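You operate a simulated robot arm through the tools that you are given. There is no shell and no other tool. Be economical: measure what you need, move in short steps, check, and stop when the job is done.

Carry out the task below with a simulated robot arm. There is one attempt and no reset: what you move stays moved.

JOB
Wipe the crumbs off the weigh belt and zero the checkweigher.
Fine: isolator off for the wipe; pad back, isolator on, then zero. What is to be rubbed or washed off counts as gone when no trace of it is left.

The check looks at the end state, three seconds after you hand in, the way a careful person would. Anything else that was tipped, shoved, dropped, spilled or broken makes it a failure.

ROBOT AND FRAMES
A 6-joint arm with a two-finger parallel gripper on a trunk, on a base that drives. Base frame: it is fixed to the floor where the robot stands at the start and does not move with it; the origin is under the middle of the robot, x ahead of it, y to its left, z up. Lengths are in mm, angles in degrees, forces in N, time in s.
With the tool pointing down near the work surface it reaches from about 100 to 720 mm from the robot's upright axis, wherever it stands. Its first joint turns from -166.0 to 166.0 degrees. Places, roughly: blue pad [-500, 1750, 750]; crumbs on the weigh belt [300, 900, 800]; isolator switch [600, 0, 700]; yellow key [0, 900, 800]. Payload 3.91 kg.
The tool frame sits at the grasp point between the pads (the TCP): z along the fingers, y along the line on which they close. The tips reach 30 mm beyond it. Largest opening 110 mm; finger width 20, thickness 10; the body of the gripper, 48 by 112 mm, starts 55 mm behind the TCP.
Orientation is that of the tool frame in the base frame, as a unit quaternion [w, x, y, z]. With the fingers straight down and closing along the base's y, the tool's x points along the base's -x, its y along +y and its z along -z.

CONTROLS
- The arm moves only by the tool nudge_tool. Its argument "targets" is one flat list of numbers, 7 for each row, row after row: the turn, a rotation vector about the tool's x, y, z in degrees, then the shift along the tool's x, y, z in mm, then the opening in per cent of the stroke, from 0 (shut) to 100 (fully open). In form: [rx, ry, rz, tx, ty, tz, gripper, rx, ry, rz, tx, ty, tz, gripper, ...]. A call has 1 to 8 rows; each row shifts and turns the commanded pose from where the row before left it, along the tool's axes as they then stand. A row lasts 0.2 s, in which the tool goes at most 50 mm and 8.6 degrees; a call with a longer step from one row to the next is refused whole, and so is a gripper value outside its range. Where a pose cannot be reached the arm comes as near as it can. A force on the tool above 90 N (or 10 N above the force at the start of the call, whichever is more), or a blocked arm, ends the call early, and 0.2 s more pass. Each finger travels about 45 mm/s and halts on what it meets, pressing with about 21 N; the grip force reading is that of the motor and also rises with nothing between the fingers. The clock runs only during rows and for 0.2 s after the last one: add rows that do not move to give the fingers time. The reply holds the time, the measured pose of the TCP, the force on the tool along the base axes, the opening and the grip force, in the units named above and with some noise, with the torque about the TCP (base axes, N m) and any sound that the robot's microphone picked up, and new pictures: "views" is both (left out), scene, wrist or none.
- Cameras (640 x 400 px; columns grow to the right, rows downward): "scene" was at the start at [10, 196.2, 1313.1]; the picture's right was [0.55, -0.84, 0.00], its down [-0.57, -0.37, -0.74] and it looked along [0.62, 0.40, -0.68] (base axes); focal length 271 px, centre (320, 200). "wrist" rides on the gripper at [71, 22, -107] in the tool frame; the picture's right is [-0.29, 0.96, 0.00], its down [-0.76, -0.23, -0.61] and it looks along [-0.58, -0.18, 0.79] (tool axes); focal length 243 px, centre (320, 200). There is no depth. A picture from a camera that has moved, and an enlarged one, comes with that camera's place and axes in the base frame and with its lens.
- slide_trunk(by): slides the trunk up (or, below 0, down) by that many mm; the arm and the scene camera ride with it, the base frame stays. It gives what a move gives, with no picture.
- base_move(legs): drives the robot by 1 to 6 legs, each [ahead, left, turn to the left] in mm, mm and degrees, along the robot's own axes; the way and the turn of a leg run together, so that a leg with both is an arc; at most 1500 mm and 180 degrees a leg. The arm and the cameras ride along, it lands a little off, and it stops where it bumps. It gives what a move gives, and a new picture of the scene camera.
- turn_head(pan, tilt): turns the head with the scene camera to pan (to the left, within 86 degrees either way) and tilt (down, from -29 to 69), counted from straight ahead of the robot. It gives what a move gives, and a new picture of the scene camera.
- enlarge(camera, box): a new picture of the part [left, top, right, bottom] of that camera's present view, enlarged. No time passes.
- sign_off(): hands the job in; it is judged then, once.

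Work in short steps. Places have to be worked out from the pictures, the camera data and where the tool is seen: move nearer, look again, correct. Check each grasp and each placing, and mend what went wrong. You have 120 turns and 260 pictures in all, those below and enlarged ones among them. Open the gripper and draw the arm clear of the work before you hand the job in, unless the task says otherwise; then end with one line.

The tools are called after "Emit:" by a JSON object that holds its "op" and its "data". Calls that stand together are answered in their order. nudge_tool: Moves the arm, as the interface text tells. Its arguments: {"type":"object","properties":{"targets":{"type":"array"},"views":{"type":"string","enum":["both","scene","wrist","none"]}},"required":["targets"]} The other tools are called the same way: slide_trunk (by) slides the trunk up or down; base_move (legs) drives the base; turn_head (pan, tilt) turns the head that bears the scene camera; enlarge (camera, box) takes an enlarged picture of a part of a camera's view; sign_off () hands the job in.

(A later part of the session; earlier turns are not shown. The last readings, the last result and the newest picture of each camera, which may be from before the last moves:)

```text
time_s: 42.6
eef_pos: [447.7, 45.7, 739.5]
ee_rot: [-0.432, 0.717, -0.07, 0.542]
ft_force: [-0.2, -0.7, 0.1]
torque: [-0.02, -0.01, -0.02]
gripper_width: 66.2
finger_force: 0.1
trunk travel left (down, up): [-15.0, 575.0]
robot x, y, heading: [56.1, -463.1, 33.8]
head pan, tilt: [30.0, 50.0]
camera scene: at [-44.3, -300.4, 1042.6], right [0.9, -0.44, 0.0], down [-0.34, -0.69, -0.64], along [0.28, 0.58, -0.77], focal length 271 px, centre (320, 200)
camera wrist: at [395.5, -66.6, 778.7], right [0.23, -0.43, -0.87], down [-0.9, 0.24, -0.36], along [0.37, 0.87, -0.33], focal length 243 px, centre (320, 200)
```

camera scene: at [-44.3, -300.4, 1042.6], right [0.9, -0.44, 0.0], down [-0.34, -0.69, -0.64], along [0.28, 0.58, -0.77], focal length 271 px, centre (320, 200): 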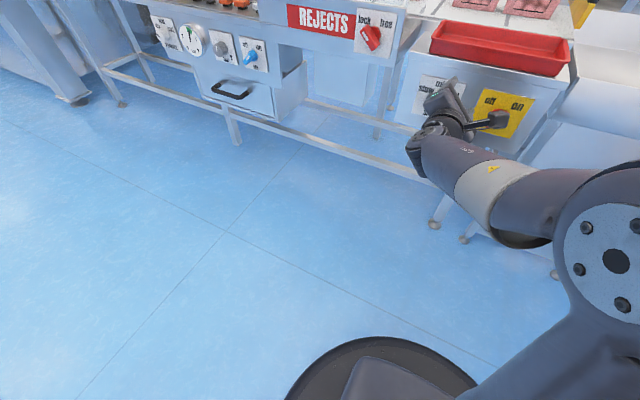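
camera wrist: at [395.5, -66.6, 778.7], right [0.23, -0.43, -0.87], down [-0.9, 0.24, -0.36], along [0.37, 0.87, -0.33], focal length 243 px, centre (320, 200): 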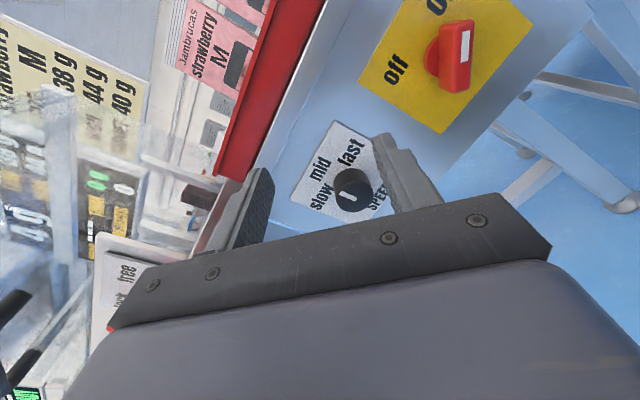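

Now the roll worked and the wrist view confirms knob at ≈(604,35,656). I centre on it with a standoff.

Emit:
{"op": "nudge_tool", "data": {"targets": [0, 0, 0, 2, 30.3, 10.8, 60, 0, 0, 0, 2, 30.3, 10.8, 60, 0, 0, 0, 2, 30.3, 10.8, 60, 0, 0, 0, 2, 30.3, 10.8, 60], "views": "both"}}

```text
time_s: 43.6
eef_pos: [530.4, -9.6, 658.9]
ee_rot: [-0.432, 0.718, -0.071, 0.541]
ft_force: [0.5, -0.6, 0.5]
torque: [0.01, 0.0, -0.01]
gripper_width: 66.3
finger_force: 0.1
trunk travel left (down, up): [-15.0, 575.0]
robot x, y, heading: [59.2, -462.7, 33.9]
head pan, tilt: [30.0, 50.0]
camera scene: at [-44.4, -300.5, 1042.7], right [0.9, -0.44, 0.0], down [-0.34, -0.69, -0.64], along [0.28, 0.58, -0.77], focal length 271 px, centre (320, 200)
camera wrist: at [478.5, -122.1, 698.6], right [0.23, -0.42, -0.87], down [-0.9, 0.25, -0.36], along [0.37, 0.87, -0.33], focal length 243 px, centre (320, 200)
```

scene: 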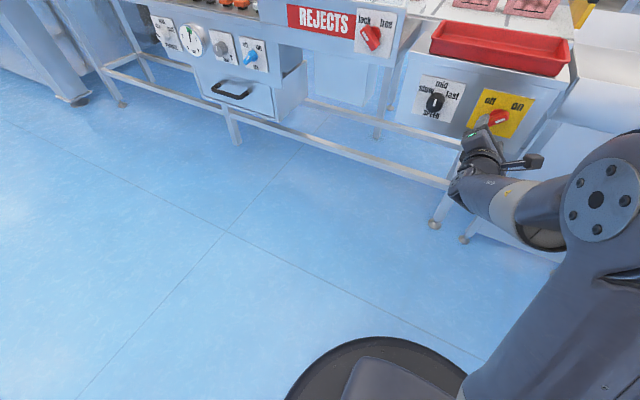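
wrist: 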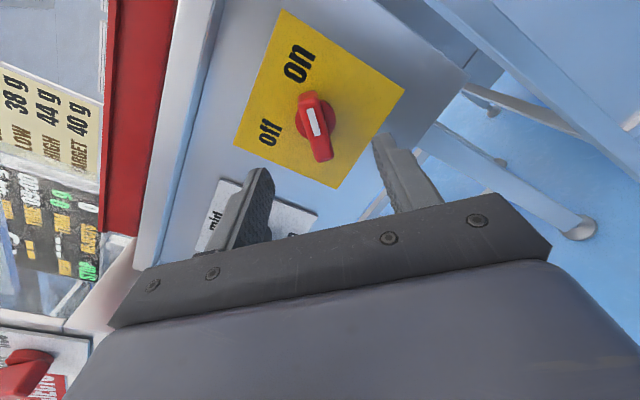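

The bar is centred between the fingers, its face ~88 mm ahead of the TCP. I advance 60 mm and look.

Emit:
{"op": "nudge_tool", "data": {"targets": [0, 0, 0, 1, 0, 20, 60, 0, 0, 0, 1, 0, 20, 60, 0, 0, 0, 1, 0, 20, 60], "views": "both"}}

```text
time_s: 44.4
eef_pos: [583.5, 22.4, 657.4]
ee_rot: [-0.432, 0.718, -0.07, 0.542]
ft_force: [-0.5, -0.1, -0.8]
torque: [-0.02, 0.03, 0.01]
gripper_width: 66.2
finger_force: 0.1
trunk travel left (down, up): [-15.0, 575.0]
robot x, y, heading: [53.0, -462.1, 33.8]
head pan, tilt: [30.0, 50.0]
camera scene: at [-44.3, -300.5, 1042.6], right [0.9, -0.44, 0.0], down [-0.34, -0.69, -0.64], along [0.28, 0.58, -0.77], focal length 271 px, centre (320, 200)
camera wrist: at [530.5, -90.6, 698.2], right [0.23, -0.43, -0.87], down [-0.9, 0.25, -0.36], along [0.37, 0.87, -0.33], focal length 243 px, centre (320, 200)
```

scene: 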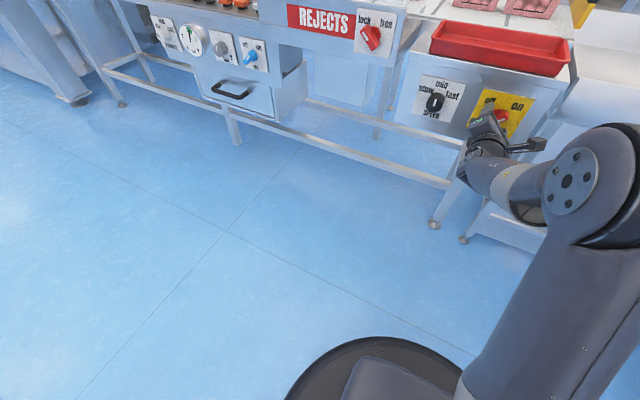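
wrist: 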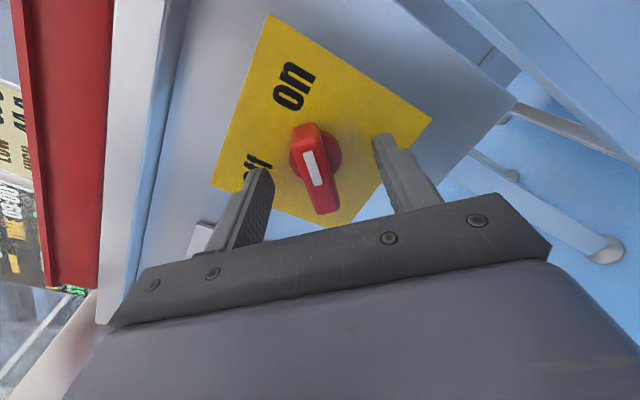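

Well aligned; I advance 14 mm more and close gently.

Emit:
{"op": "nudge_tool", "data": {"targets": [0, 0, 0, 0, 0, 14, 60, 0, 0, 0, 0, 0, 0, 30, 0, 0, 0, 0, 0, 0, 10, 0, 0, 0, 0, 0, 0, 10, 0, 0, 0, 0, 0, 0, 10], "views": "wrist"}}

```text
time_s: 45.2
eef_pos: [586.3, 29.9, 664.4]
ee_rot: [-0.437, 0.714, -0.067, 0.543]
ft_force: [-33.2, -27.2, 9.1]
torque: [0.79, -1.04, 1.28]
gripper_width: 47.4
finger_force: 21.2
trunk travel left (down, up): [-15.0, 575.0]
robot x, y, heading: [55.7, -461.8, 34.4]
head pan, tilt: [30.0, 50.0]
stopped in row 4: the force on the tool passed its limit (the readings are from after the stop); the commanded pose is now the measured one
camera wrist: at [534.1, -82.0, 702.9], right [0.25, -0.42, -0.87], down [-0.9, 0.24, -0.37], along [0.36, 0.88, -0.32], focal length 243 px, centre (320, 200)
```

wrist: 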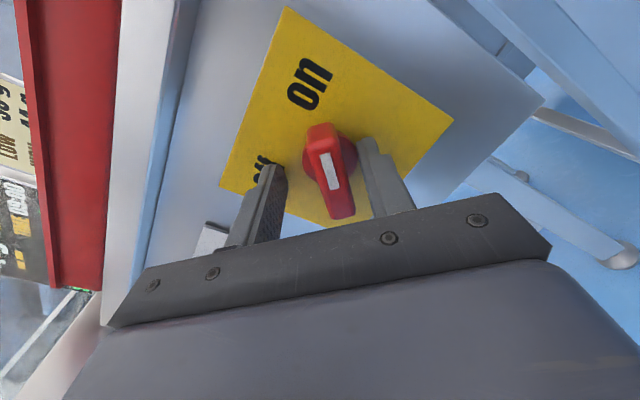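

The tips are pressing on the base disc/plate. I open a bit and back off 10 mm.

Emit:
{"op": "nudge_tool", "data": {"targets": [0, 0, 0, 0, 0, -5, 55, 0, 0, 0, 0, 0, -5, 55], "views": "wrist"}}

```text
time_s: 45.8
eef_pos: [580.9, 27.5, 659.2]
ee_rot: [-0.434, 0.717, -0.067, 0.541]
ft_force: [0.4, -0.1, -0.3]
torque: [0.03, -0.01, -0.02]
gripper_width: 60.7
finger_force: 0.1
trunk travel left (down, up): [-15.0, 575.0]
robot x, y, heading: [55.5, -463.9, 34.0]
head pan, tilt: [30.0, 50.0]
camera wrist: at [529.4, -85.0, 699.0], right [0.24, -0.42, -0.87], down [-0.9, 0.24, -0.36], along [0.36, 0.87, -0.32], focal length 243 px, centre (320, 200)
```

wrist: 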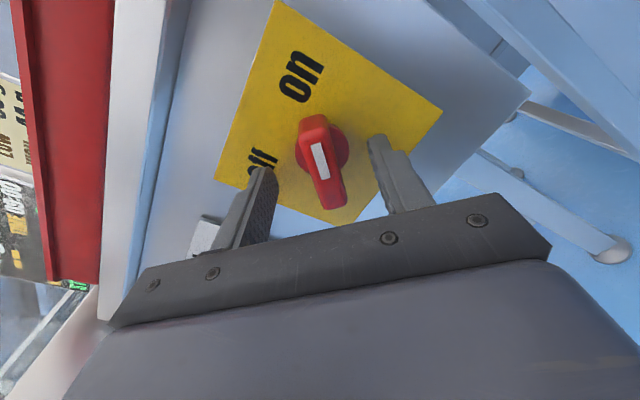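

Centred, now tips ~5 mm shallower. Close on the bar here.

Emit:
{"op": "nudge_tool", "data": {"targets": [0, 0, 0, 0, 0, 0, 35, 0, 0, 0, 0, 0, 0, 15, 0, 0, 0, 0, 0, 0, 5, 0, 0, 0, 0, 0, 0, 5, 0, 0, 0, 0, 0, 0, 5], "views": "wrist"}}

```text
time_s: 47.0
eef_pos: [581.4, 27.0, 660.4]
ee_rot: [-0.434, 0.717, -0.067, 0.541]
ft_force: [2.0, 3.5, -0.2]
torque: [0.36, -0.52, 1.15]
gripper_width: 26.2
finger_force: 45.2
trunk travel left (down, up): [-15.0, 575.0]
robot x, y, heading: [54.9, -461.1, 34.1]
head pan, tilt: [30.0, 50.0]
camera wrist: at [528.8, -85.5, 699.5], right [0.24, -0.42, -0.87], down [-0.9, 0.24, -0.36], along [0.36, 0.88, -0.32], focal length 243 px, centre (320, 200)
```

wrist: 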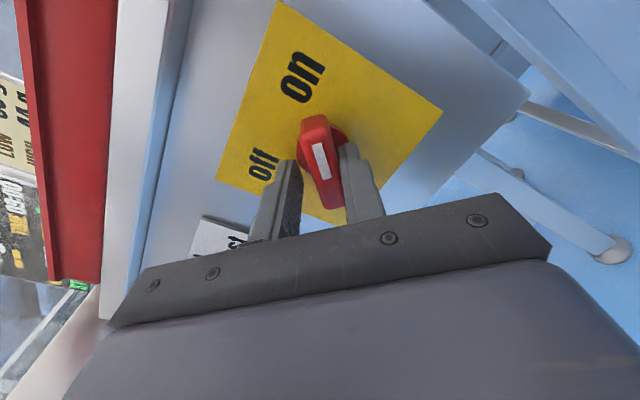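

Bar gripped (26 mm). I turn counter-clockwise (negative rz) 40° first.

Emit:
{"op": "nudge_tool", "data": {"targets": [0, 0, -8, 0, 0, 0, 5, 0, 0, -8, 0, 0, 0, 5, 0, 0, -8, 0, 0, 0, 5, 0, 0, -8, 0, 0, 0, 5, 0, 0, -8, 0, 0, 0, 5], "views": "wrist"}}

```text
time_s: 48.2
eef_pos: [581.7, 25.8, 655.5]
ee_rot: [-0.221, 0.699, 0.183, 0.655]
ft_force: [-4.5, -14.0, -21.5]
torque: [0.42, -0.33, 0.87]
gripper_width: 26.1
finger_force: 45.2
trunk travel left (down, up): [-15.0, 575.0]
robot x, y, heading: [53.1, -460.3, 33.7]
head pan, tilt: [30.0, 50.0]
camera wrist: at [509.9, -53.8, 730.5], right [0.5, -0.79, -0.36], down [-0.69, -0.12, -0.71], along [0.52, 0.6, -0.6], focal length 243 px, centre (320, 200)
```

wrist: 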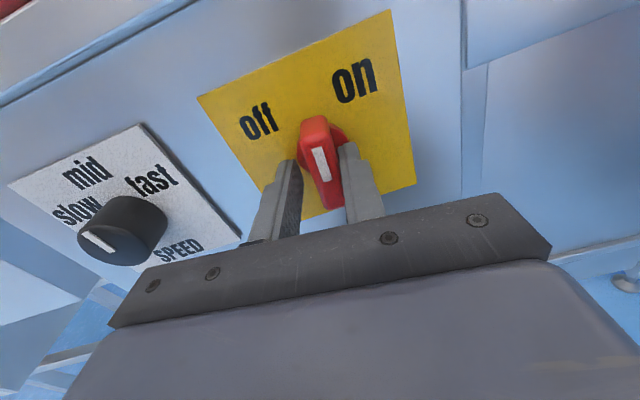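

The knob turns along. Continue the remaining 50°.

Emit:
{"op": "nudge_tool", "data": {"targets": [0, 0, -8, 0, 0, 0, 5, 0, 0, -8, 0, 0, 0, 5, 0, 0, -8, 0, 0, 0, 5, 0, 0, -8, 0, 0, 0, 5, 0, 0, -8, 0, 0, 0, 5, 0, 0, -8, 0, 0, 0, 5, 0, 0, -3, 0, 0, 0, 5], "views": "wrist"}}

```text
time_s: 49.8
eef_pos: [581.4, 27.0, 666.4]
ee_rot: [0.081, 0.547, 0.462, 0.694]
ft_force: [4.2, -9.7, 22.5]
torque: [0.84, 0.5, 1.1]
gripper_width: 16.3
finger_force: 45.3
trunk travel left (down, up): [-15.0, 575.0]
robot x, y, heading: [56.7, -457.5, 34.1]
head pan, tilt: [30.0, 50.0]
camera wrist: at [472.4, -0.4, 733.3], right [0.49, -0.72, 0.5], down [-0.3, -0.67, -0.67], along [0.82, 0.18, -0.55], focal length 243 px, centre (320, 200)
```

wrist: 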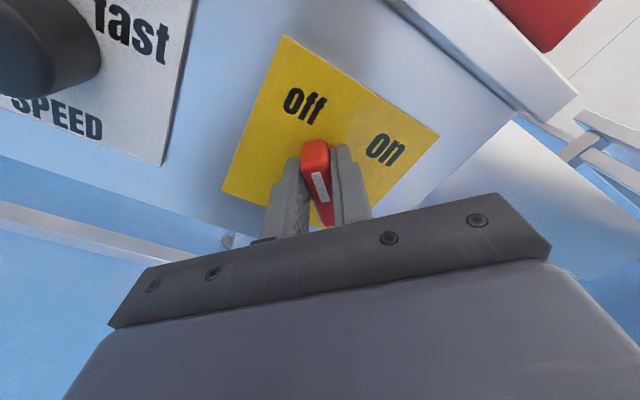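

The knob appears to point to off, though grip slipped to 16 mm. I release and back off to check.

Emit:
{"op": "nudge_tool", "data": {"targets": [0, 0, 0, 0, 0, 0, 40, 0, 0, 0, 0, 0, 0, 50, 0, 0, 0, 0, 0, -10, 50, 0, 0, 0, 0, 0, -30, 50, 0, 0, 0, 0, 0, -30, 50, 0, 0, 0, 0, 0, -30, 50], "views": "both"}}

Emit:
{"op": "enlarge", "data": {"camera": "wrist", "box": [230, 40, 422, 160]}}

```text
time_s: 51.2
eef_pos: [496.7, -30.0, 665.9]
ee_rot: [0.082, 0.55, 0.465, 0.689]
ft_force: [0.6, -0.1, -0.1]
torque: [-0.01, -0.02, 0.02]
gripper_width: 54.9
finger_force: 0.0
trunk travel left (down, up): [-15.0, 575.0]
robot x, y, heading: [54.2, -463.2, 34.0]
head pan, tilt: [30.0, 50.0]
camera scene: at [-45.9, -301.1, 1042.6], right [0.9, -0.44, 0.0], down [-0.34, -0.69, -0.64], along [0.28, 0.58, -0.77], focal length 271 px, centre (320, 200)
camera wrist: at [389.3, -55.7, 733.2], right [0.49, -0.71, 0.5], down [-0.31, -0.68, -0.66], along [0.81, 0.17, -0.56], focal length 243 px, centre (320, 200)
```

scene: 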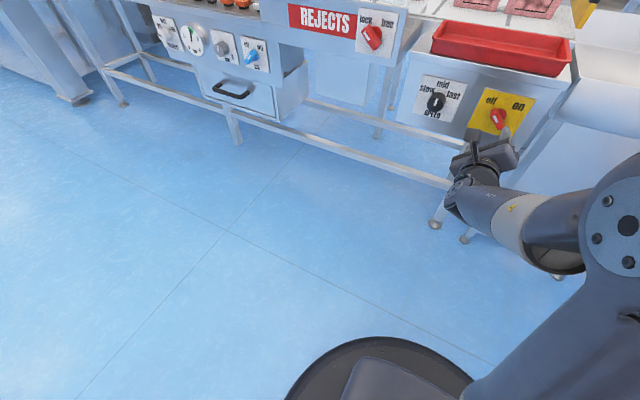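
wrist: 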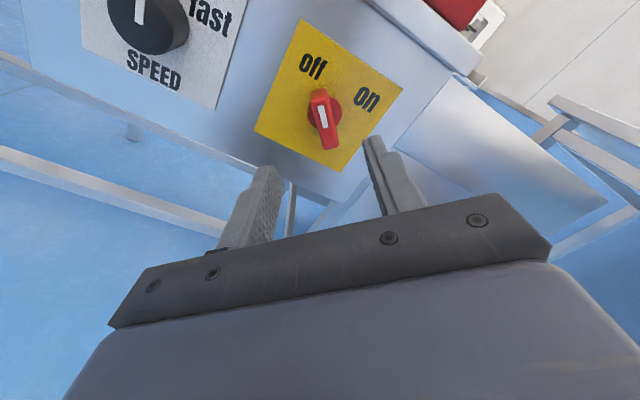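

```text
3.33 times, centred on (326, 100) of wrist
camera zoom: at [389.3, -55.7, 733.2], right [0.49, -0.71, 0.5], down [-0.31, -0.68, -0.66], along [0.81, 0.17, -0.56], focal length 809 px, centre (300, 533)
```

zoom: 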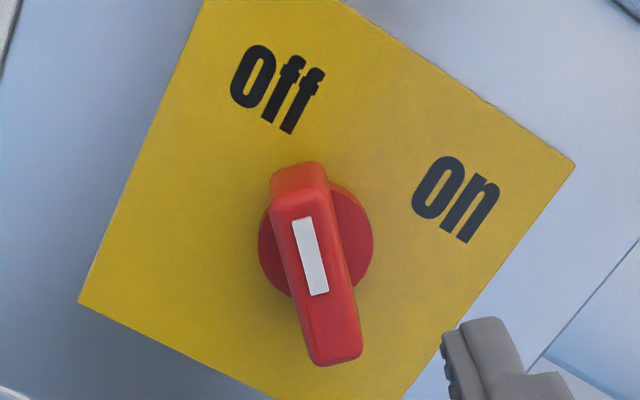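

Isolator now points to "off" (45° up-left on the plate). I raise the trunk and bring the tool back to pointing down.

Emit:
{"op": "slide_trunk", "data": {"by": 260}}

Emit:
{"op": "nudge_tool", "data": {"targets": [0, 0, 8.5, 0, 0, -15, 50, 0, 0, 8.5, 0, 0, -15, 50, 0, 0, 8.5, 0, 0, -15, 50, 0, 0, 8.5, 0, 0, -15, 50, 0, 0, 8.5, 0, 0, 0, 50, 0, 0, 8.5, 0, 0, 0, 50, 0, 0, 8.5, 0, 0, 0, 50, 0, 0, 8.5, 0, 0, 0, 50], "views": "none"}}

Emit:
{"op": "nudge_tool", "data": {"targets": [0, 0, 8.5, 0, 0, 0, 50, 0, 0, 8.5, 0, 0, 0, 50, 0, 0, 8.5, 0, 0, 0, 50, 0, 0, 8.5, 0, 0, 0, 50, 0, 0, 8.5, 0, 0, 0, 50, 0, 0, 8.5, 0, 0, 0, 50, 0, 0, 8.5, 0, 0, 0, 50, 0, 0, 8.5, 0, 0, 0, 50], "views": "none"}}

Emit:
{"op": "nudge_tool", "data": {"targets": [0, 0, 8.5, 0, 0, 0, 50, 0, 0, 8.5, 0, 0, 0, 50, 0, 0, 8.5, 0, 0, 0, 50, 0, 0, 8.5, 0, 0, 0, 50, 0, 0, 8.5, 0, 0, 0, 50, 0, 0, 8.5, 0, 0, 0, 50, 0, 0, 8.5, 0, 0, 0, 50, 0, 0, 8.5, 0, 0, 0, 50], "views": "both"}}

```text
time_s: 53.9
eef_pos: [497.5, -28.7, 925.8]
ee_rot: [0.08, 0.551, 0.464, 0.689]
ft_force: [0.4, -0.7, 0.2]
torque: [-0.01, -0.01, 0.0]
gripper_width: 55.2
finger_force: 0.0
trunk travel left (down, up): [-275.0, 315.0]
robot x, y, heading: [56.0, -459.7, 34.1]
head pan, tilt: [30.0, 50.0]
```

```text
time_s: 55.7
eef_pos: [447.4, -61.4, 927.0]
ee_rot: [-0.319, 0.716, 0.076, 0.616]
ft_force: [-1.0, 0.0, -0.1]
torque: [0.0, 0.0, -0.02]
gripper_width: 55.2
finger_force: 0.1
trunk travel left (down, up): [-275.0, 315.0]
robot x, y, heading: [57.5, -463.7, 34.3]
head pan, tilt: [30.0, 50.0]
```

```text
time_s: 57.5
eef_pos: [447.3, -61.5, 928.4]
ee_rot: [-0.61, 0.636, -0.337, 0.332]
ft_force: [0.0, -0.5, -0.1]
torque: [0.01, 0.01, -0.01]
gripper_width: 55.1
finger_force: 0.1
trunk travel left (down, up): [-275.0, 315.0]
robot x, y, heading: [54.8, -461.1, 34.2]
head pan, tilt: [30.0, 50.0]
```

```text
time_s: 59.3
eef_pos: [447.8, -61.4, 928.9]
ee_rot: [0.691, -0.339, 0.635, 0.065]
ft_force: [0.3, -0.1, -0.2]
torque: [0.0, -0.03, -0.01]
gripper_width: 54.9
finger_force: 0.0
trunk travel left (down, up): [-275.0, 315.0]
robot x, y, heading: [56.4, -460.2, 33.9]
head pan, tilt: [30.0, 50.0]
camera scene: at [-46.1, -301.2, 1302.6], right [0.9, -0.44, 0.0], down [-0.34, -0.69, -0.64], along [0.28, 0.58, -0.77], focal length 271 px, centre (320, 200)
camera wrist: at [360.1, -129.0, 857.5], right [-0.55, 0.83, -0.1], down [-0.53, -0.25, 0.81], along [0.65, 0.5, 0.58], focal length 243 px, centre (320, 200)
```

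scene: 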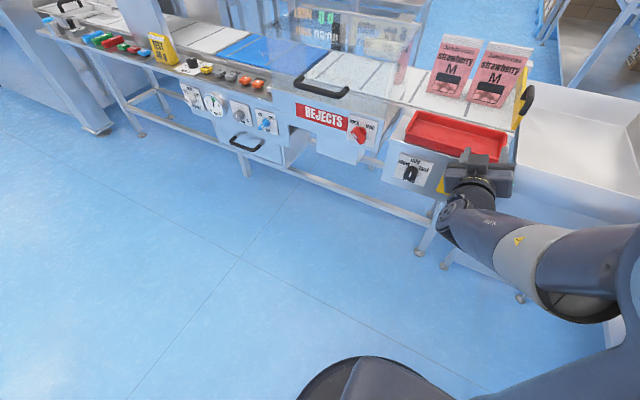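
wrist: 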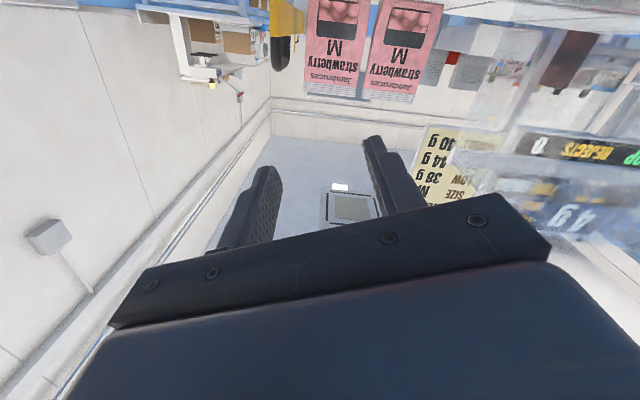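

Level the roll (+22.7°) and pitch the tool back down.

Emit:
{"op": "nudge_tool", "data": {"targets": [0, 0, 7.6, 0, 0, -20, 50, 0, 0, 7.6, 0, 0, -20, 50, 0, 0, 7.5, 0, 0, -20, 50, 0, 8.2, 0, 0, 0, 0, 50, 0, 8.2, 0, 0, 0, 0, 50, 0, 8.2, 0, 0, 0, 0, 50, 0, 8.2, 0, 0, 0, 0, 50, 0, 8.2, 0, 0, 0, 0, 50], "views": "none"}}

Emit:
{"op": "nudge_tool", "data": {"targets": [0, 8.2, 0, 0, 0, 0, 50, 0, 8.2, 0, 0, 0, 0, 50, 0, 8.2, 0, 0, 0, 0, 50, 0, 8.2, 0, 0, 0, 0, 50, 0, 8.2, 0, 0, 0, 0, 50, 0, 8.0, 0, 0, 0, 0, 50], "views": "scene"}}

```text
time_s: 61.1
eef_pos: [396.6, -93.6, 930.5]
ee_rot: [0.382, -0.265, 0.878, 0.113]
ft_force: [-0.8, -0.3, -0.1]
torque: [0.0, -0.01, 0.03]
gripper_width: 55.2
finger_force: 0.1
trunk travel left (down, up): [-275.0, 315.0]
robot x, y, heading: [54.7, -461.7, 34.0]
head pan, tilt: [30.0, 50.0]
```

```text
time_s: 62.5
eef_pos: [397.1, -94.6, 928.6]
ee_rot: [-0.018, -0.288, 0.957, -0.006]
ft_force: [0.2, 0.3, -0.5]
torque: [0.0, 0.0, -0.01]
gripper_width: 54.8
finger_force: 0.0
trunk travel left (down, up): [-275.0, 315.0]
robot x, y, heading: [54.4, -462.9, 34.2]
head pan, tilt: [30.0, 50.0]
camera scene: at [-46.3, -301.3, 1302.6], right [0.9, -0.44, 0.0], down [-0.34, -0.69, -0.64], along [0.28, 0.58, -0.77], focal length 271 px, centre (320, 200)
```

scene: 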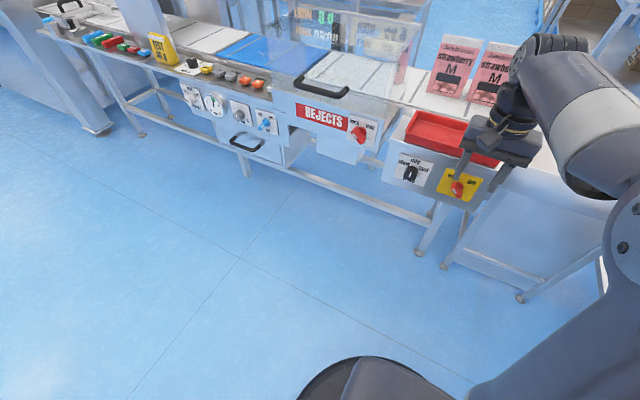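

Tool is down again, isolator visibly at off. I drive left along the machine, keeping back from it.

Emit:
{"op": "base_move", "data": {"legs": [[0, 0, -0.8], [0, 1300, 0]]}}

Emit:
{"op": "turn_head", "data": {"pan": 40, "tilt": 38}}

```text
time_s: 69.3
eef_pos: [-315.7, 981.1, 929.3]
ee_rot: [-0.017, -0.287, 0.958, -0.007]
ft_force: [-0.6, 0.5, -0.4]
torque: [-0.01, 0.0, 0.0]
gripper_width: 55.0
finger_force: 0.1
trunk travel left (down, up): [-275.0, 315.0]
robot x, y, heading: [-656.7, 609.8, 33.8]
head pan, tilt: [30.0, 50.0]
camera scene: at [-759.1, 775.7, 1302.6], right [0.9, -0.44, 0.0], down [-0.34, -0.69, -0.64], along [0.28, 0.58, -0.77], focal length 271 px, centre (320, 200)
```

scene: 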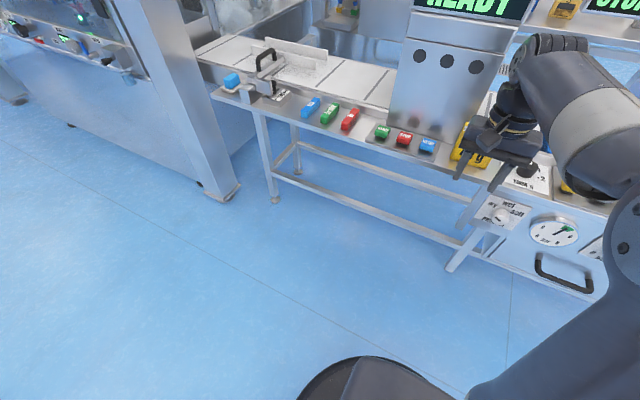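

```text
time_s: 70.1
eef_pos: [-315.4, 981.6, 929.9]
ee_rot: [-0.017, -0.286, 0.958, -0.008]
ft_force: [0.7, 0.0, 0.0]
torque: [-0.01, 0.02, 0.03]
gripper_width: 55.0
finger_force: 0.1
trunk travel left (down, up): [-275.0, 315.0]
robot x, y, heading: [-655.6, 617.7, 33.7]
head pan, tilt: [40.0, 38.0]
camera scene: at [-769.0, 789.5, 1319.7], right [0.96, -0.28, 0.0], down [-0.17, -0.59, -0.79], along [0.22, 0.76, -0.62], focal length 271 px, centre (320, 200)
```

scene: 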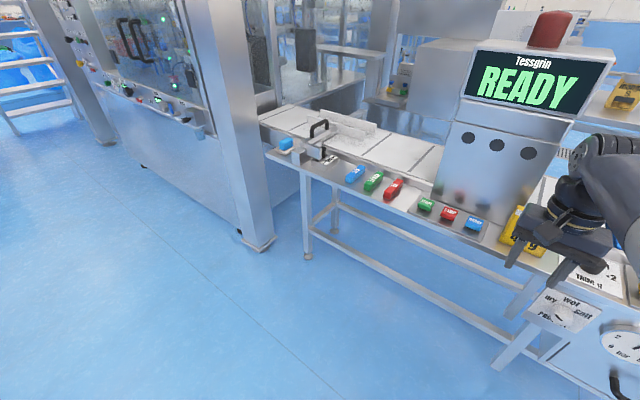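

Emit:
{"op": "enlarge", "data": {"camera": "scene", "box": [250, 80, 426, 190]}}

```text
3.64 times, centred on (338, 135) of scene
camera zoom: at [-769.0, 789.5, 1319.7], right [0.96, -0.28, 0.0], down [-0.17, -0.59, -0.79], along [0.22, 0.76, -0.62], focal length 986 px, centre (254, 436)
```

zoom: 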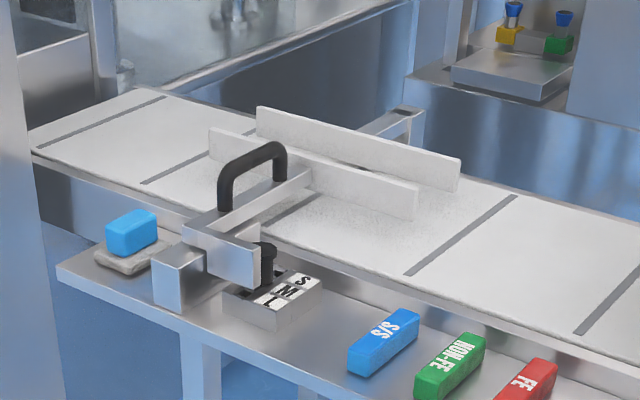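

The pad is the small blue block on a grey tray near the infeed end, about (-617,1822). I drive further left and slightly forward.

Emit:
{"op": "base_move", "data": {"legs": [[0, 850, -0.5], [80, 0, 0]]}}

Emit:
{"op": "turn_head", "data": {"pan": 10, "tilt": 45}}

```text
time_s: 75.2
eef_pos: [-718.7, 1728.2, 928.8]
ee_rot: [-0.017, -0.286, 0.958, -0.007]
ft_force: [-0.6, 0.6, -0.2]
torque: [0.01, 0.01, 0.0]
gripper_width: 54.9
finger_force: 0.1
trunk travel left (down, up): [-275.0, 315.0]
robot x, y, heading: [-1058.4, 1364.1, 34.1]
head pan, tilt: [40.0, 38.0]
camera scene: at [-1173.6, 1536.0, 1319.8], right [0.96, -0.28, 0.0], down [-0.17, -0.59, -0.79], along [0.22, 0.76, -0.62], focal length 271 px, centre (320, 200)
```

scene: 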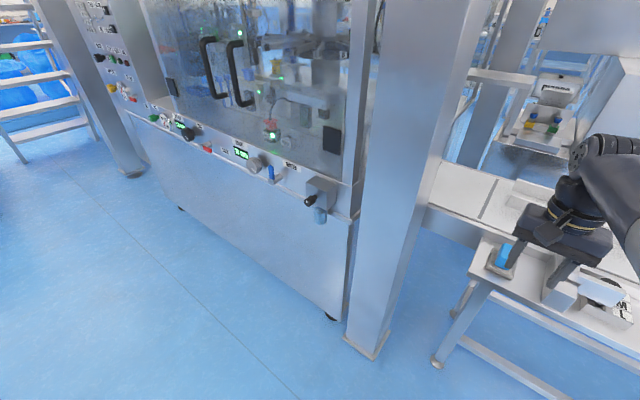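

```text
time_s: 76.2
eef_pos: [-718.7, 1727.3, 928.7]
ee_rot: [-0.017, -0.286, 0.958, -0.008]
ft_force: [-0.5, 0.4, -0.3]
torque: [0.05, 0.0, -0.04]
gripper_width: 54.9
finger_force: 0.0
trunk travel left (down, up): [-275.0, 315.0]
robot x, y, heading: [-1062.8, 1360.3, 33.9]
head pan, tilt: [10.0, 45.0]
camera scene: at [-1138.9, 1509.5, 1309.6], right [0.69, -0.72, 0.0], down [-0.51, -0.49, -0.71], along [0.51, 0.49, -0.71], focal length 271 px, centre (320, 200)
```

scene: 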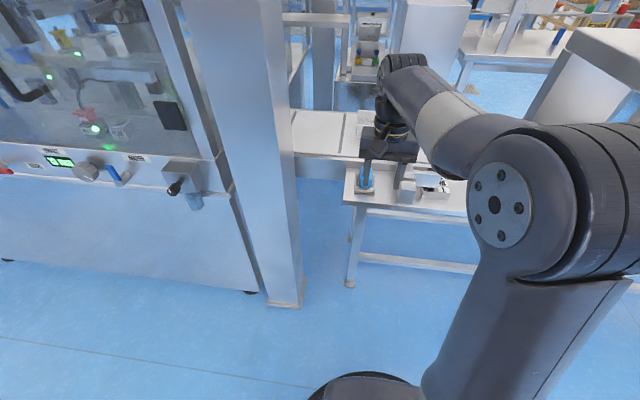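

Triangulation puts the pad at about (-616,1829,798). I take a wrist view and fix the tool's 2° tilt.

Emit:
{"op": "nudge_tool", "data": {"targets": [0, -2, 0, 0, 0, 0, 50], "views": "wrist"}}

Emit:
{"op": "enlarge", "data": {"camera": "scene", "box": [320, 130, 448, 210]}}

```text
time_s: 76.6
eef_pos: [-718.8, 1727.6, 929.2]
ee_rot: [-0.001, -0.286, 0.958, -0.002]
ft_force: [0.3, 0.6, -0.1]
torque: [0.0, -0.04, -0.02]
gripper_width: 55.0
finger_force: 0.0
trunk travel left (down, up): [-275.0, 315.0]
robot x, y, heading: [-1062.1, 1359.5, 34.2]
head pan, tilt: [10.0, 45.0]
camera wrist: at [-790.7, 1707.2, 1036.4], right [-0.28, 0.96, 0.0], down [0.76, 0.23, 0.61], along [0.58, 0.17, -0.79], focal length 243 px, centre (320, 200)
```

wrist: 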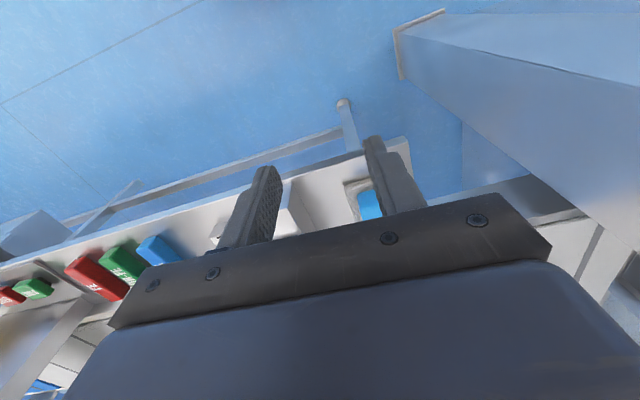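

```text
5.00 times, centred on (384, 170) of scene
camera zoom: at [-1138.7, 1509.5, 1309.5], right [0.69, -0.72, 0.0], down [-0.51, -0.49, -0.71], along [0.51, 0.49, -0.71], focal length 1356 px, centre (0, 350)
```

zoom: 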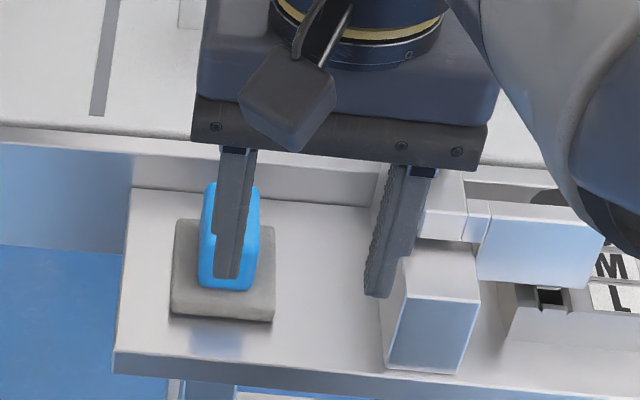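

The pad's long side runs front–back, so closing along s is right. I move over it at this height and look.

Emit:
{"op": "nudge_tool", "data": {"targets": [0, 0, 0, -32, 7, 0, 65, 0, 0, 0, -32, 7, 0, 65, 0, 0, 0, -32, 7, 0, 65, 0, 0, 0, -32, 7, 0, 65], "views": "both"}}

Emit:
{"op": "enlarge", "data": {"camera": "scene", "box": [320, 120, 448, 200]}}

```text
time_s: 77.6
eef_pos: [-628.8, 1820.2, 929.5]
ee_rot: [0.0, -0.285, 0.958, -0.001]
ft_force: [-0.7, 0.1, 0.0]
torque: [0.02, -0.02, 0.01]
gripper_width: 71.8
finger_force: 0.1
trunk travel left (down, up): [-275.0, 315.0]
robot x, y, heading: [-1064.4, 1361.8, 33.5]
head pan, tilt: [10.0, 45.0]
camera scene: at [-1139.0, 1509.2, 1309.6], right [0.69, -0.72, 0.0], down [-0.51, -0.49, -0.71], along [0.51, 0.49, -0.71], focal length 271 px, centre (320, 200)
camera wrist: at [-699.6, 1799.9, 1035.8], right [-0.28, 0.96, 0.0], down [0.76, 0.23, 0.61], along [0.58, 0.17, -0.79], focal length 243 px, centre (320, 200)
```

scene: 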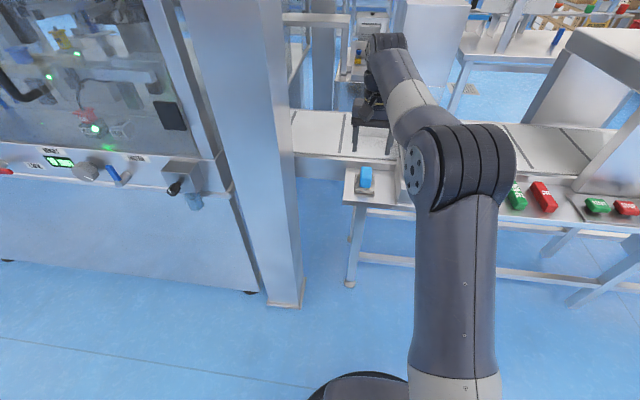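
wrist: 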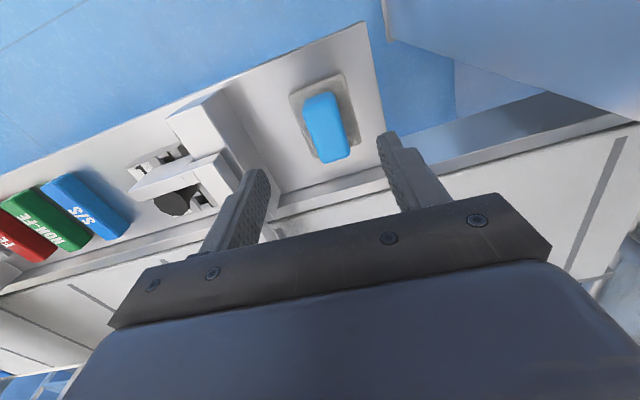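

```text
5.00 times, centred on (384, 160) of scene
camera zoom: at [-1139.0, 1509.2, 1309.6], right [0.69, -0.72, 0.0], down [-0.51, -0.49, -0.71], along [0.51, 0.49, -0.71], focal length 1356 px, centre (0, 400)
```

zoom: 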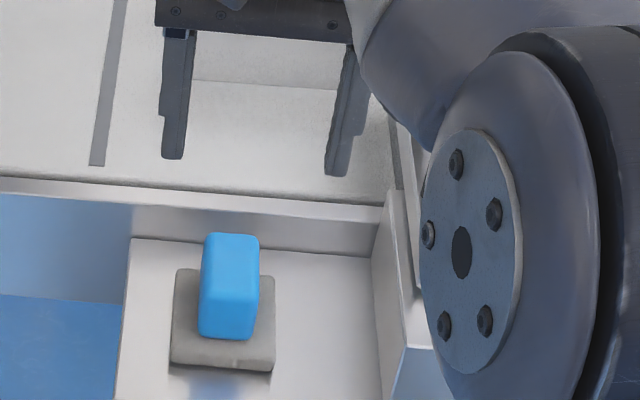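

Pad centre ≈(-620,1827), top ≈ z 815. I descend in steps to TCP z≈835 and look.

Emit:
{"op": "nudge_tool", "data": {"targets": [0, 0, 0, -6, 0.5, 24, 65, 0, 0, 0, -5, 0.5, 24, 65, 0, 0, 0, 0, 0, 24, 65, 0, 0, 0, 0, 0, 20, 65], "views": "both"}}

Emit:
{"op": "enlarge", "data": {"camera": "scene", "box": [320, 120, 448, 200]}}

```text
time_s: 78.6
eef_pos: [-619.5, 1826.0, 838.5]
ee_rot: [0.0, -0.286, 0.958, -0.003]
ft_force: [-0.2, 0.6, 0.3]
torque: [-0.03, 0.0, -0.01]
gripper_width: 71.3
finger_force: 0.0
trunk travel left (down, up): [-275.0, 315.0]
robot x, y, heading: [-1062.1, 1360.6, 33.8]
head pan, tilt: [10.0, 45.0]
camera scene: at [-1138.8, 1509.4, 1309.6], right [0.69, -0.72, 0.0], down [-0.51, -0.49, -0.71], along [0.51, 0.49, -0.71], focal length 271 px, centre (320, 200)
camera wrist: at [-690.7, 1806.6, 943.9], right [-0.28, 0.96, 0.0], down [0.76, 0.23, 0.61], along [0.58, 0.17, -0.79], focal length 243 px, centre (320, 200)
```

scene: 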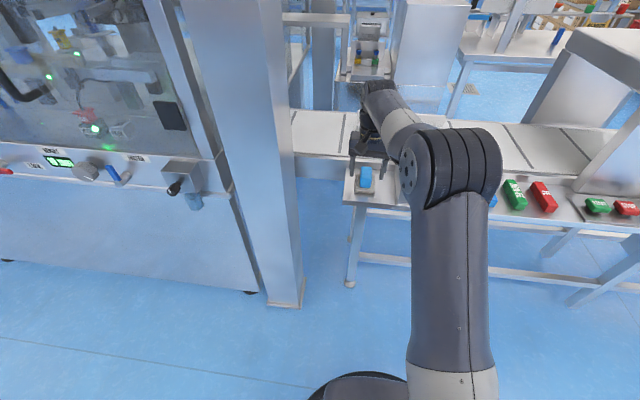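
wrist: 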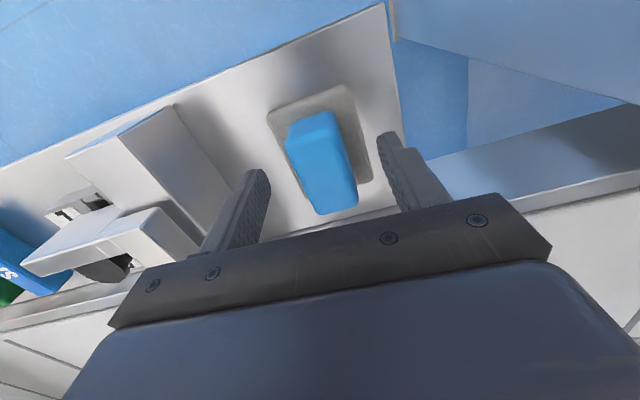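

```text
5.00 times, centred on (384, 160) of scene
camera zoom: at [-1138.8, 1509.4, 1309.6], right [0.69, -0.72, 0.0], down [-0.51, -0.49, -0.71], along [0.51, 0.49, -0.71], focal length 1356 px, centre (0, 400)
```

zoom: 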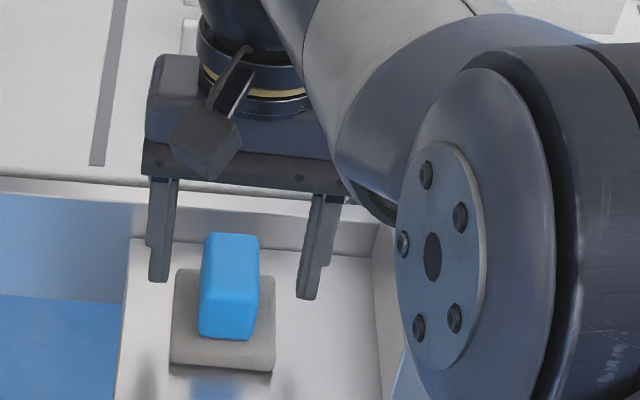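

The pad centre seems ~15 mm farther in. I shift and descend a bit more, checking.

Emit:
{"op": "nudge_tool", "data": {"targets": [0, 0, 0, -14, 2, 0, 65, 0, 0, 0, 0, 0, 14, 65], "views": "both"}}

Emit:
{"op": "enlarge", "data": {"camera": "scene", "box": [320, 120, 448, 200]}}

Emit:
{"op": "enlarge", "data": {"camera": "wrist", "box": [240, 90, 432, 210]}}

```text
time_s: 79.2
eef_pos: [-608.3, 1836.2, 823.1]
ee_rot: [0.0, -0.286, 0.958, -0.003]
ft_force: [0.6, 0.4, -0.7]
torque: [-0.03, 0.0, -0.01]
gripper_width: 71.7
finger_force: 0.1
trunk travel left (down, up): [-275.0, 315.0]
robot x, y, heading: [-1066.6, 1361.1, 34.1]
head pan, tilt: [10.0, 45.0]
camera scene: at [-1138.8, 1509.5, 1309.6], right [0.69, -0.72, 0.0], down [-0.51, -0.49, -0.71], along [0.51, 0.49, -0.71], focal length 271 px, centre (320, 200)
camera wrist: at [-679.7, 1816.2, 930.3], right [-0.28, 0.96, 0.0], down [0.76, 0.23, 0.61], along [0.58, 0.17, -0.79], focal length 243 px, centre (320, 200)
```

scene: 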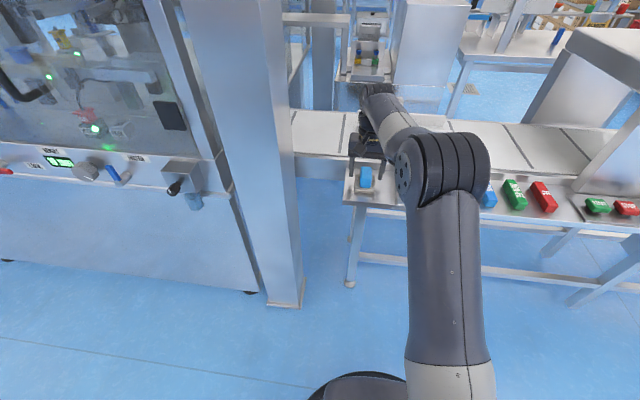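
wrist: 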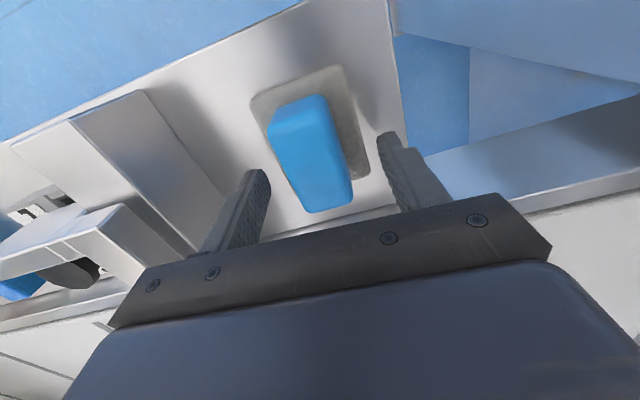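

```text
5.00 times, centred on (384, 160) of scene
camera zoom: at [-1138.8, 1509.5, 1309.6], right [0.69, -0.72, 0.0], down [-0.51, -0.49, -0.71], along [0.51, 0.49, -0.71], focal length 1356 px, centre (0, 400)
```

zoom: 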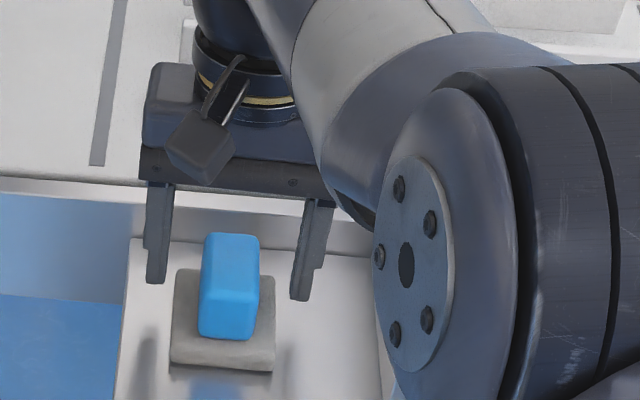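

```text
3.33 times, centred on (336, 150) of wrist
camera zoom: at [-679.7, 1816.2, 930.3], right [-0.28, 0.96, 0.0], down [0.76, 0.23, 0.61], along [0.58, 0.17, -0.79], focal length 809 px, centre (267, 367)
```

zoom: 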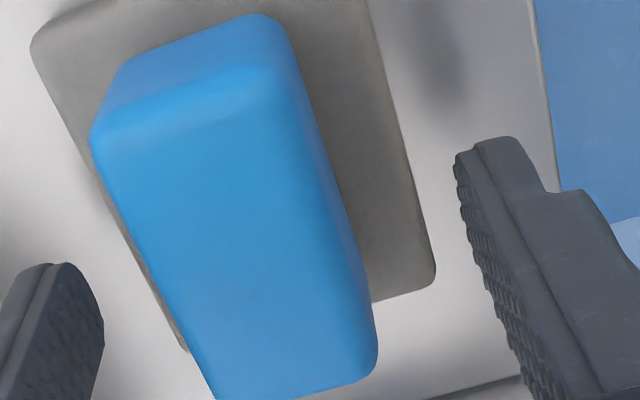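

The pad top is likely at z≈817 with the tips already alongside it; I shift back ~10 mm and close.

Emit:
{"op": "nudge_tool", "data": {"targets": [0, 0, 0, 10, -2, 0, 65, 0, 0, 0, 0, 0, 0, 45, 0, 0, 0, 0, 0, 0, 30, 0, 0, 0, 0, 0, 0, 15, 0, 0, 0, 0, 0, 0, 10, 0, 0, 0, 0, 0, 0, 10, 0, 0, 0, 0, 0, 0, 10], "views": "both"}}

Emit:
{"op": "enlarge", "data": {"camera": "scene", "box": [320, 120, 448, 200]}}

```text
time_s: 80.8
eef_pos: [-615.9, 1829.0, 822.4]
ee_rot: [-0.001, -0.285, 0.958, -0.002]
ft_force: [-0.4, -0.5, 0.5]
torque: [0.06, 0.0, 0.0]
gripper_width: 31.5
finger_force: 20.9
trunk travel left (down, up): [-275.0, 315.0]
robot x, y, heading: [-1063.0, 1361.0, 33.9]
head pan, tilt: [10.0, 45.0]
camera scene: at [-1138.8, 1509.4, 1309.6], right [0.69, -0.72, 0.0], down [-0.51, -0.49, -0.71], along [0.51, 0.49, -0.71], focal length 271 px, centre (320, 200)
camera wrist: at [-687.0, 1809.1, 930.4], right [-0.28, 0.96, 0.0], down [0.76, 0.23, 0.61], along [0.58, 0.17, -0.79], focal length 243 px, centre (320, 200)
```

scene: 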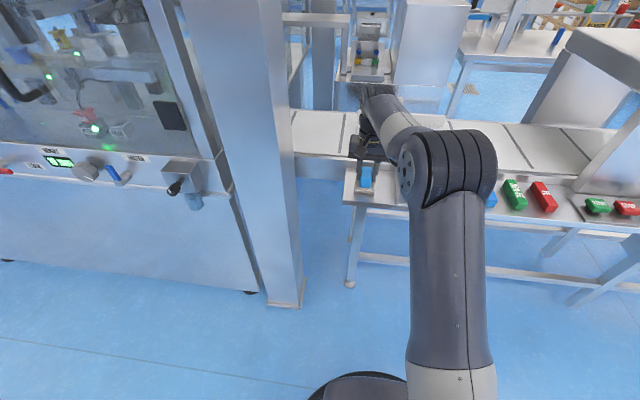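
wrist: 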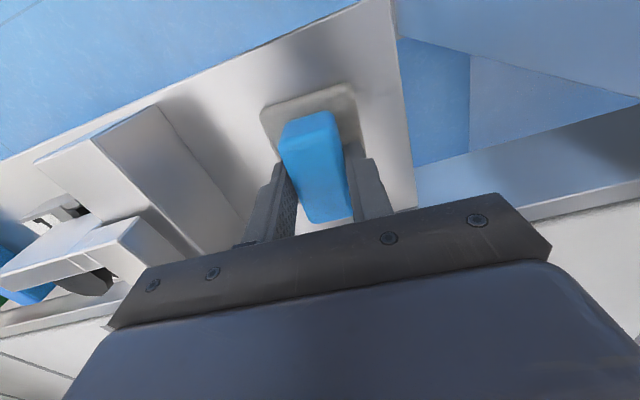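

```text
5.00 times, centred on (384, 160) of scene
camera zoom: at [-1138.8, 1509.4, 1309.6], right [0.69, -0.72, 0.0], down [-0.51, -0.49, -0.71], along [0.51, 0.49, -0.71], focal length 1356 px, centre (0, 400)
```

zoom: 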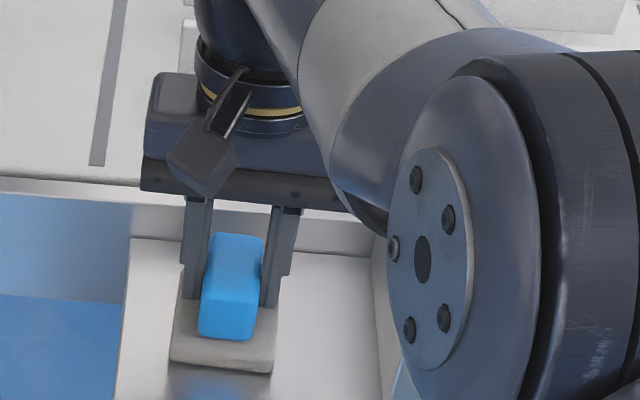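

Gripped at 31.5 mm. I note the place pose (-616,1829,822) for returning, and lift 90 mm.

Emit:
{"op": "nudge_tool", "data": {"targets": [0, 0, 0, 0, 0, -20, 8, 0, 0, 0, 0, 0, -35, 8, 0, 0, 0, 0, 0, -35, 8], "views": "both"}}

Emit:
{"op": "enlarge", "data": {"camera": "scene", "box": [320, 100, 448, 200]}}

```text
time_s: 81.6
eef_pos: [-616.5, 1830.5, 914.3]
ee_rot: [0.001, -0.285, 0.959, -0.002]
ft_force: [-0.1, -0.3, -1.2]
torque: [-0.02, -0.03, 0.0]
gripper_width: 31.6
finger_force: 21.0
trunk travel left (down, up): [-275.0, 315.0]
robot x, y, heading: [-1063.0, 1359.2, 34.0]
head pan, tilt: [10.0, 45.0]
camera scene: at [-1138.7, 1509.6, 1309.5], right [0.69, -0.72, 0.0], down [-0.51, -0.49, -0.71], along [0.51, 0.49, -0.71], focal length 271 px, centre (320, 200)
camera wrist: at [-687.3, 1809.6, 1020.4], right [-0.28, 0.96, 0.0], down [0.76, 0.23, 0.61], along [0.58, 0.17, -0.79], focal length 243 px, centre (320, 200)
```

scene: 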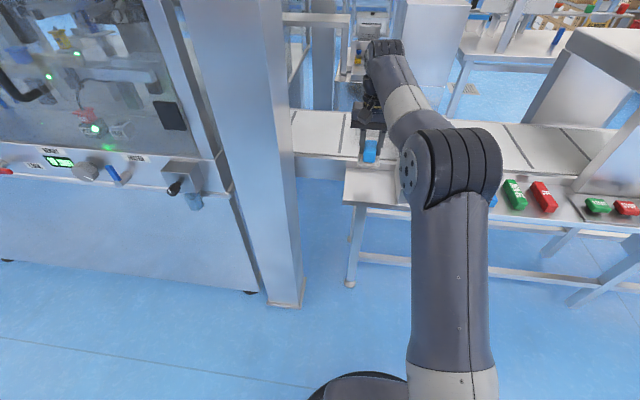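
wrist: 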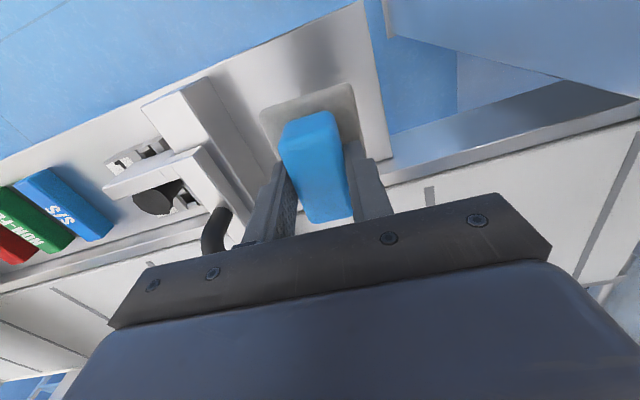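

```text
4.00 times, centred on (384, 150) of scene
camera zoom: at [-1138.7, 1509.6, 1309.5], right [0.69, -0.72, 0.0], down [-0.51, -0.49, -0.71], along [0.51, 0.49, -0.71], focal length 1084 px, centre (64, 400)
```

zoom: 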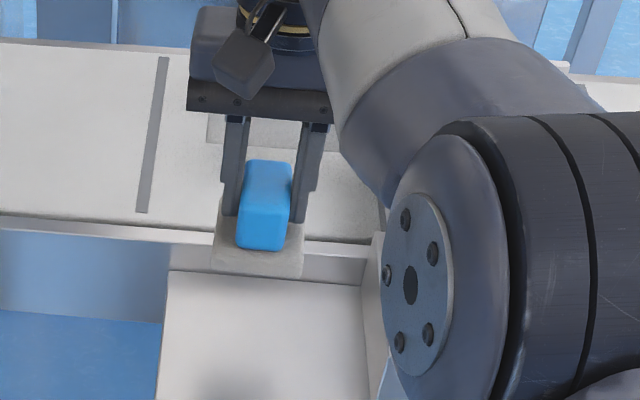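

The grey base is part of the wiping pad and came along with the blue handle – good. I back off and drive right to the weigh belt.

Emit:
{"op": "base_move", "data": {"legs": [[-250, 0, 0], [0, -1130, -0.7]]}}

Emit:
{"op": "turn_head", "data": {"pan": 0, "tilt": 35}}

```text
time_s: 88.9
eef_pos: [-178.5, 729.7, 913.2]
ee_rot: [-0.001, -0.29, 0.957, -0.002]
ft_force: [-0.1, -0.4, -0.8]
torque: [-0.01, -0.01, 0.0]
gripper_width: 31.7
finger_force: 20.9
trunk travel left (down, up): [-275.0, 315.0]
robot x, y, heading: [-619.9, 256.9, 34.2]
head pan, tilt: [10.0, 45.0]
camera scene: at [-697.7, 405.1, 1309.5], right [0.7, -0.72, 0.0], down [-0.51, -0.49, -0.71], along [0.51, 0.49, -0.71], focal length 271 px, centre (320, 200)
```

scene: 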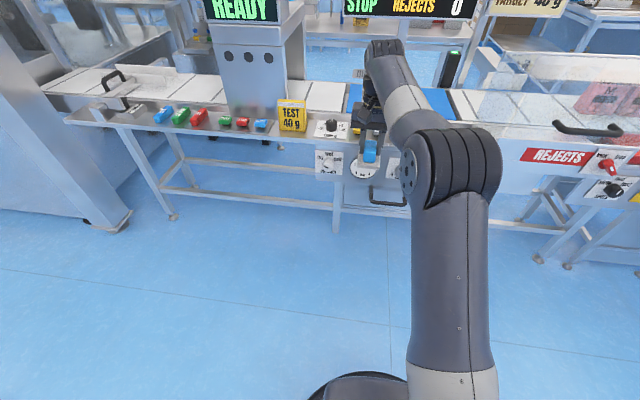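

```text
time_s: 89.6
eef_pos: [-177.9, 730.8, 913.5]
ee_rot: [0.0, -0.29, 0.957, -0.002]
ft_force: [-0.1, -0.2, -1.6]
torque: [0.02, 0.0, 0.02]
gripper_width: 31.3
finger_force: 20.9
trunk travel left (down, up): [-275.0, 315.0]
robot x, y, heading: [-621.1, 258.2, 34.3]
head pan, tilt: [0.0, 35.0]
camera scene: at [-683.2, 397.9, 1324.3], right [0.56, -0.83, 0.0], down [-0.47, -0.32, -0.82], along [0.68, 0.46, -0.57], focal length 271 px, centre (320, 200)
```

scene: 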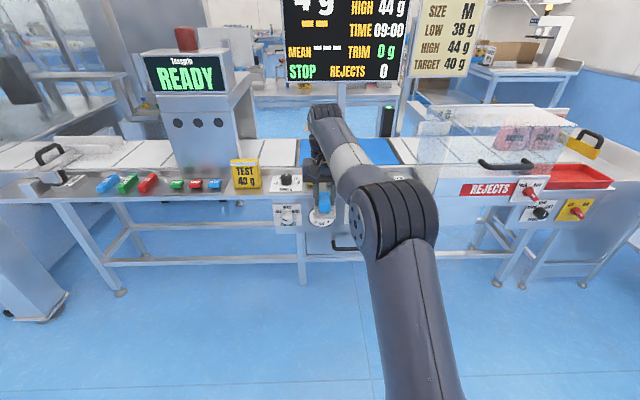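

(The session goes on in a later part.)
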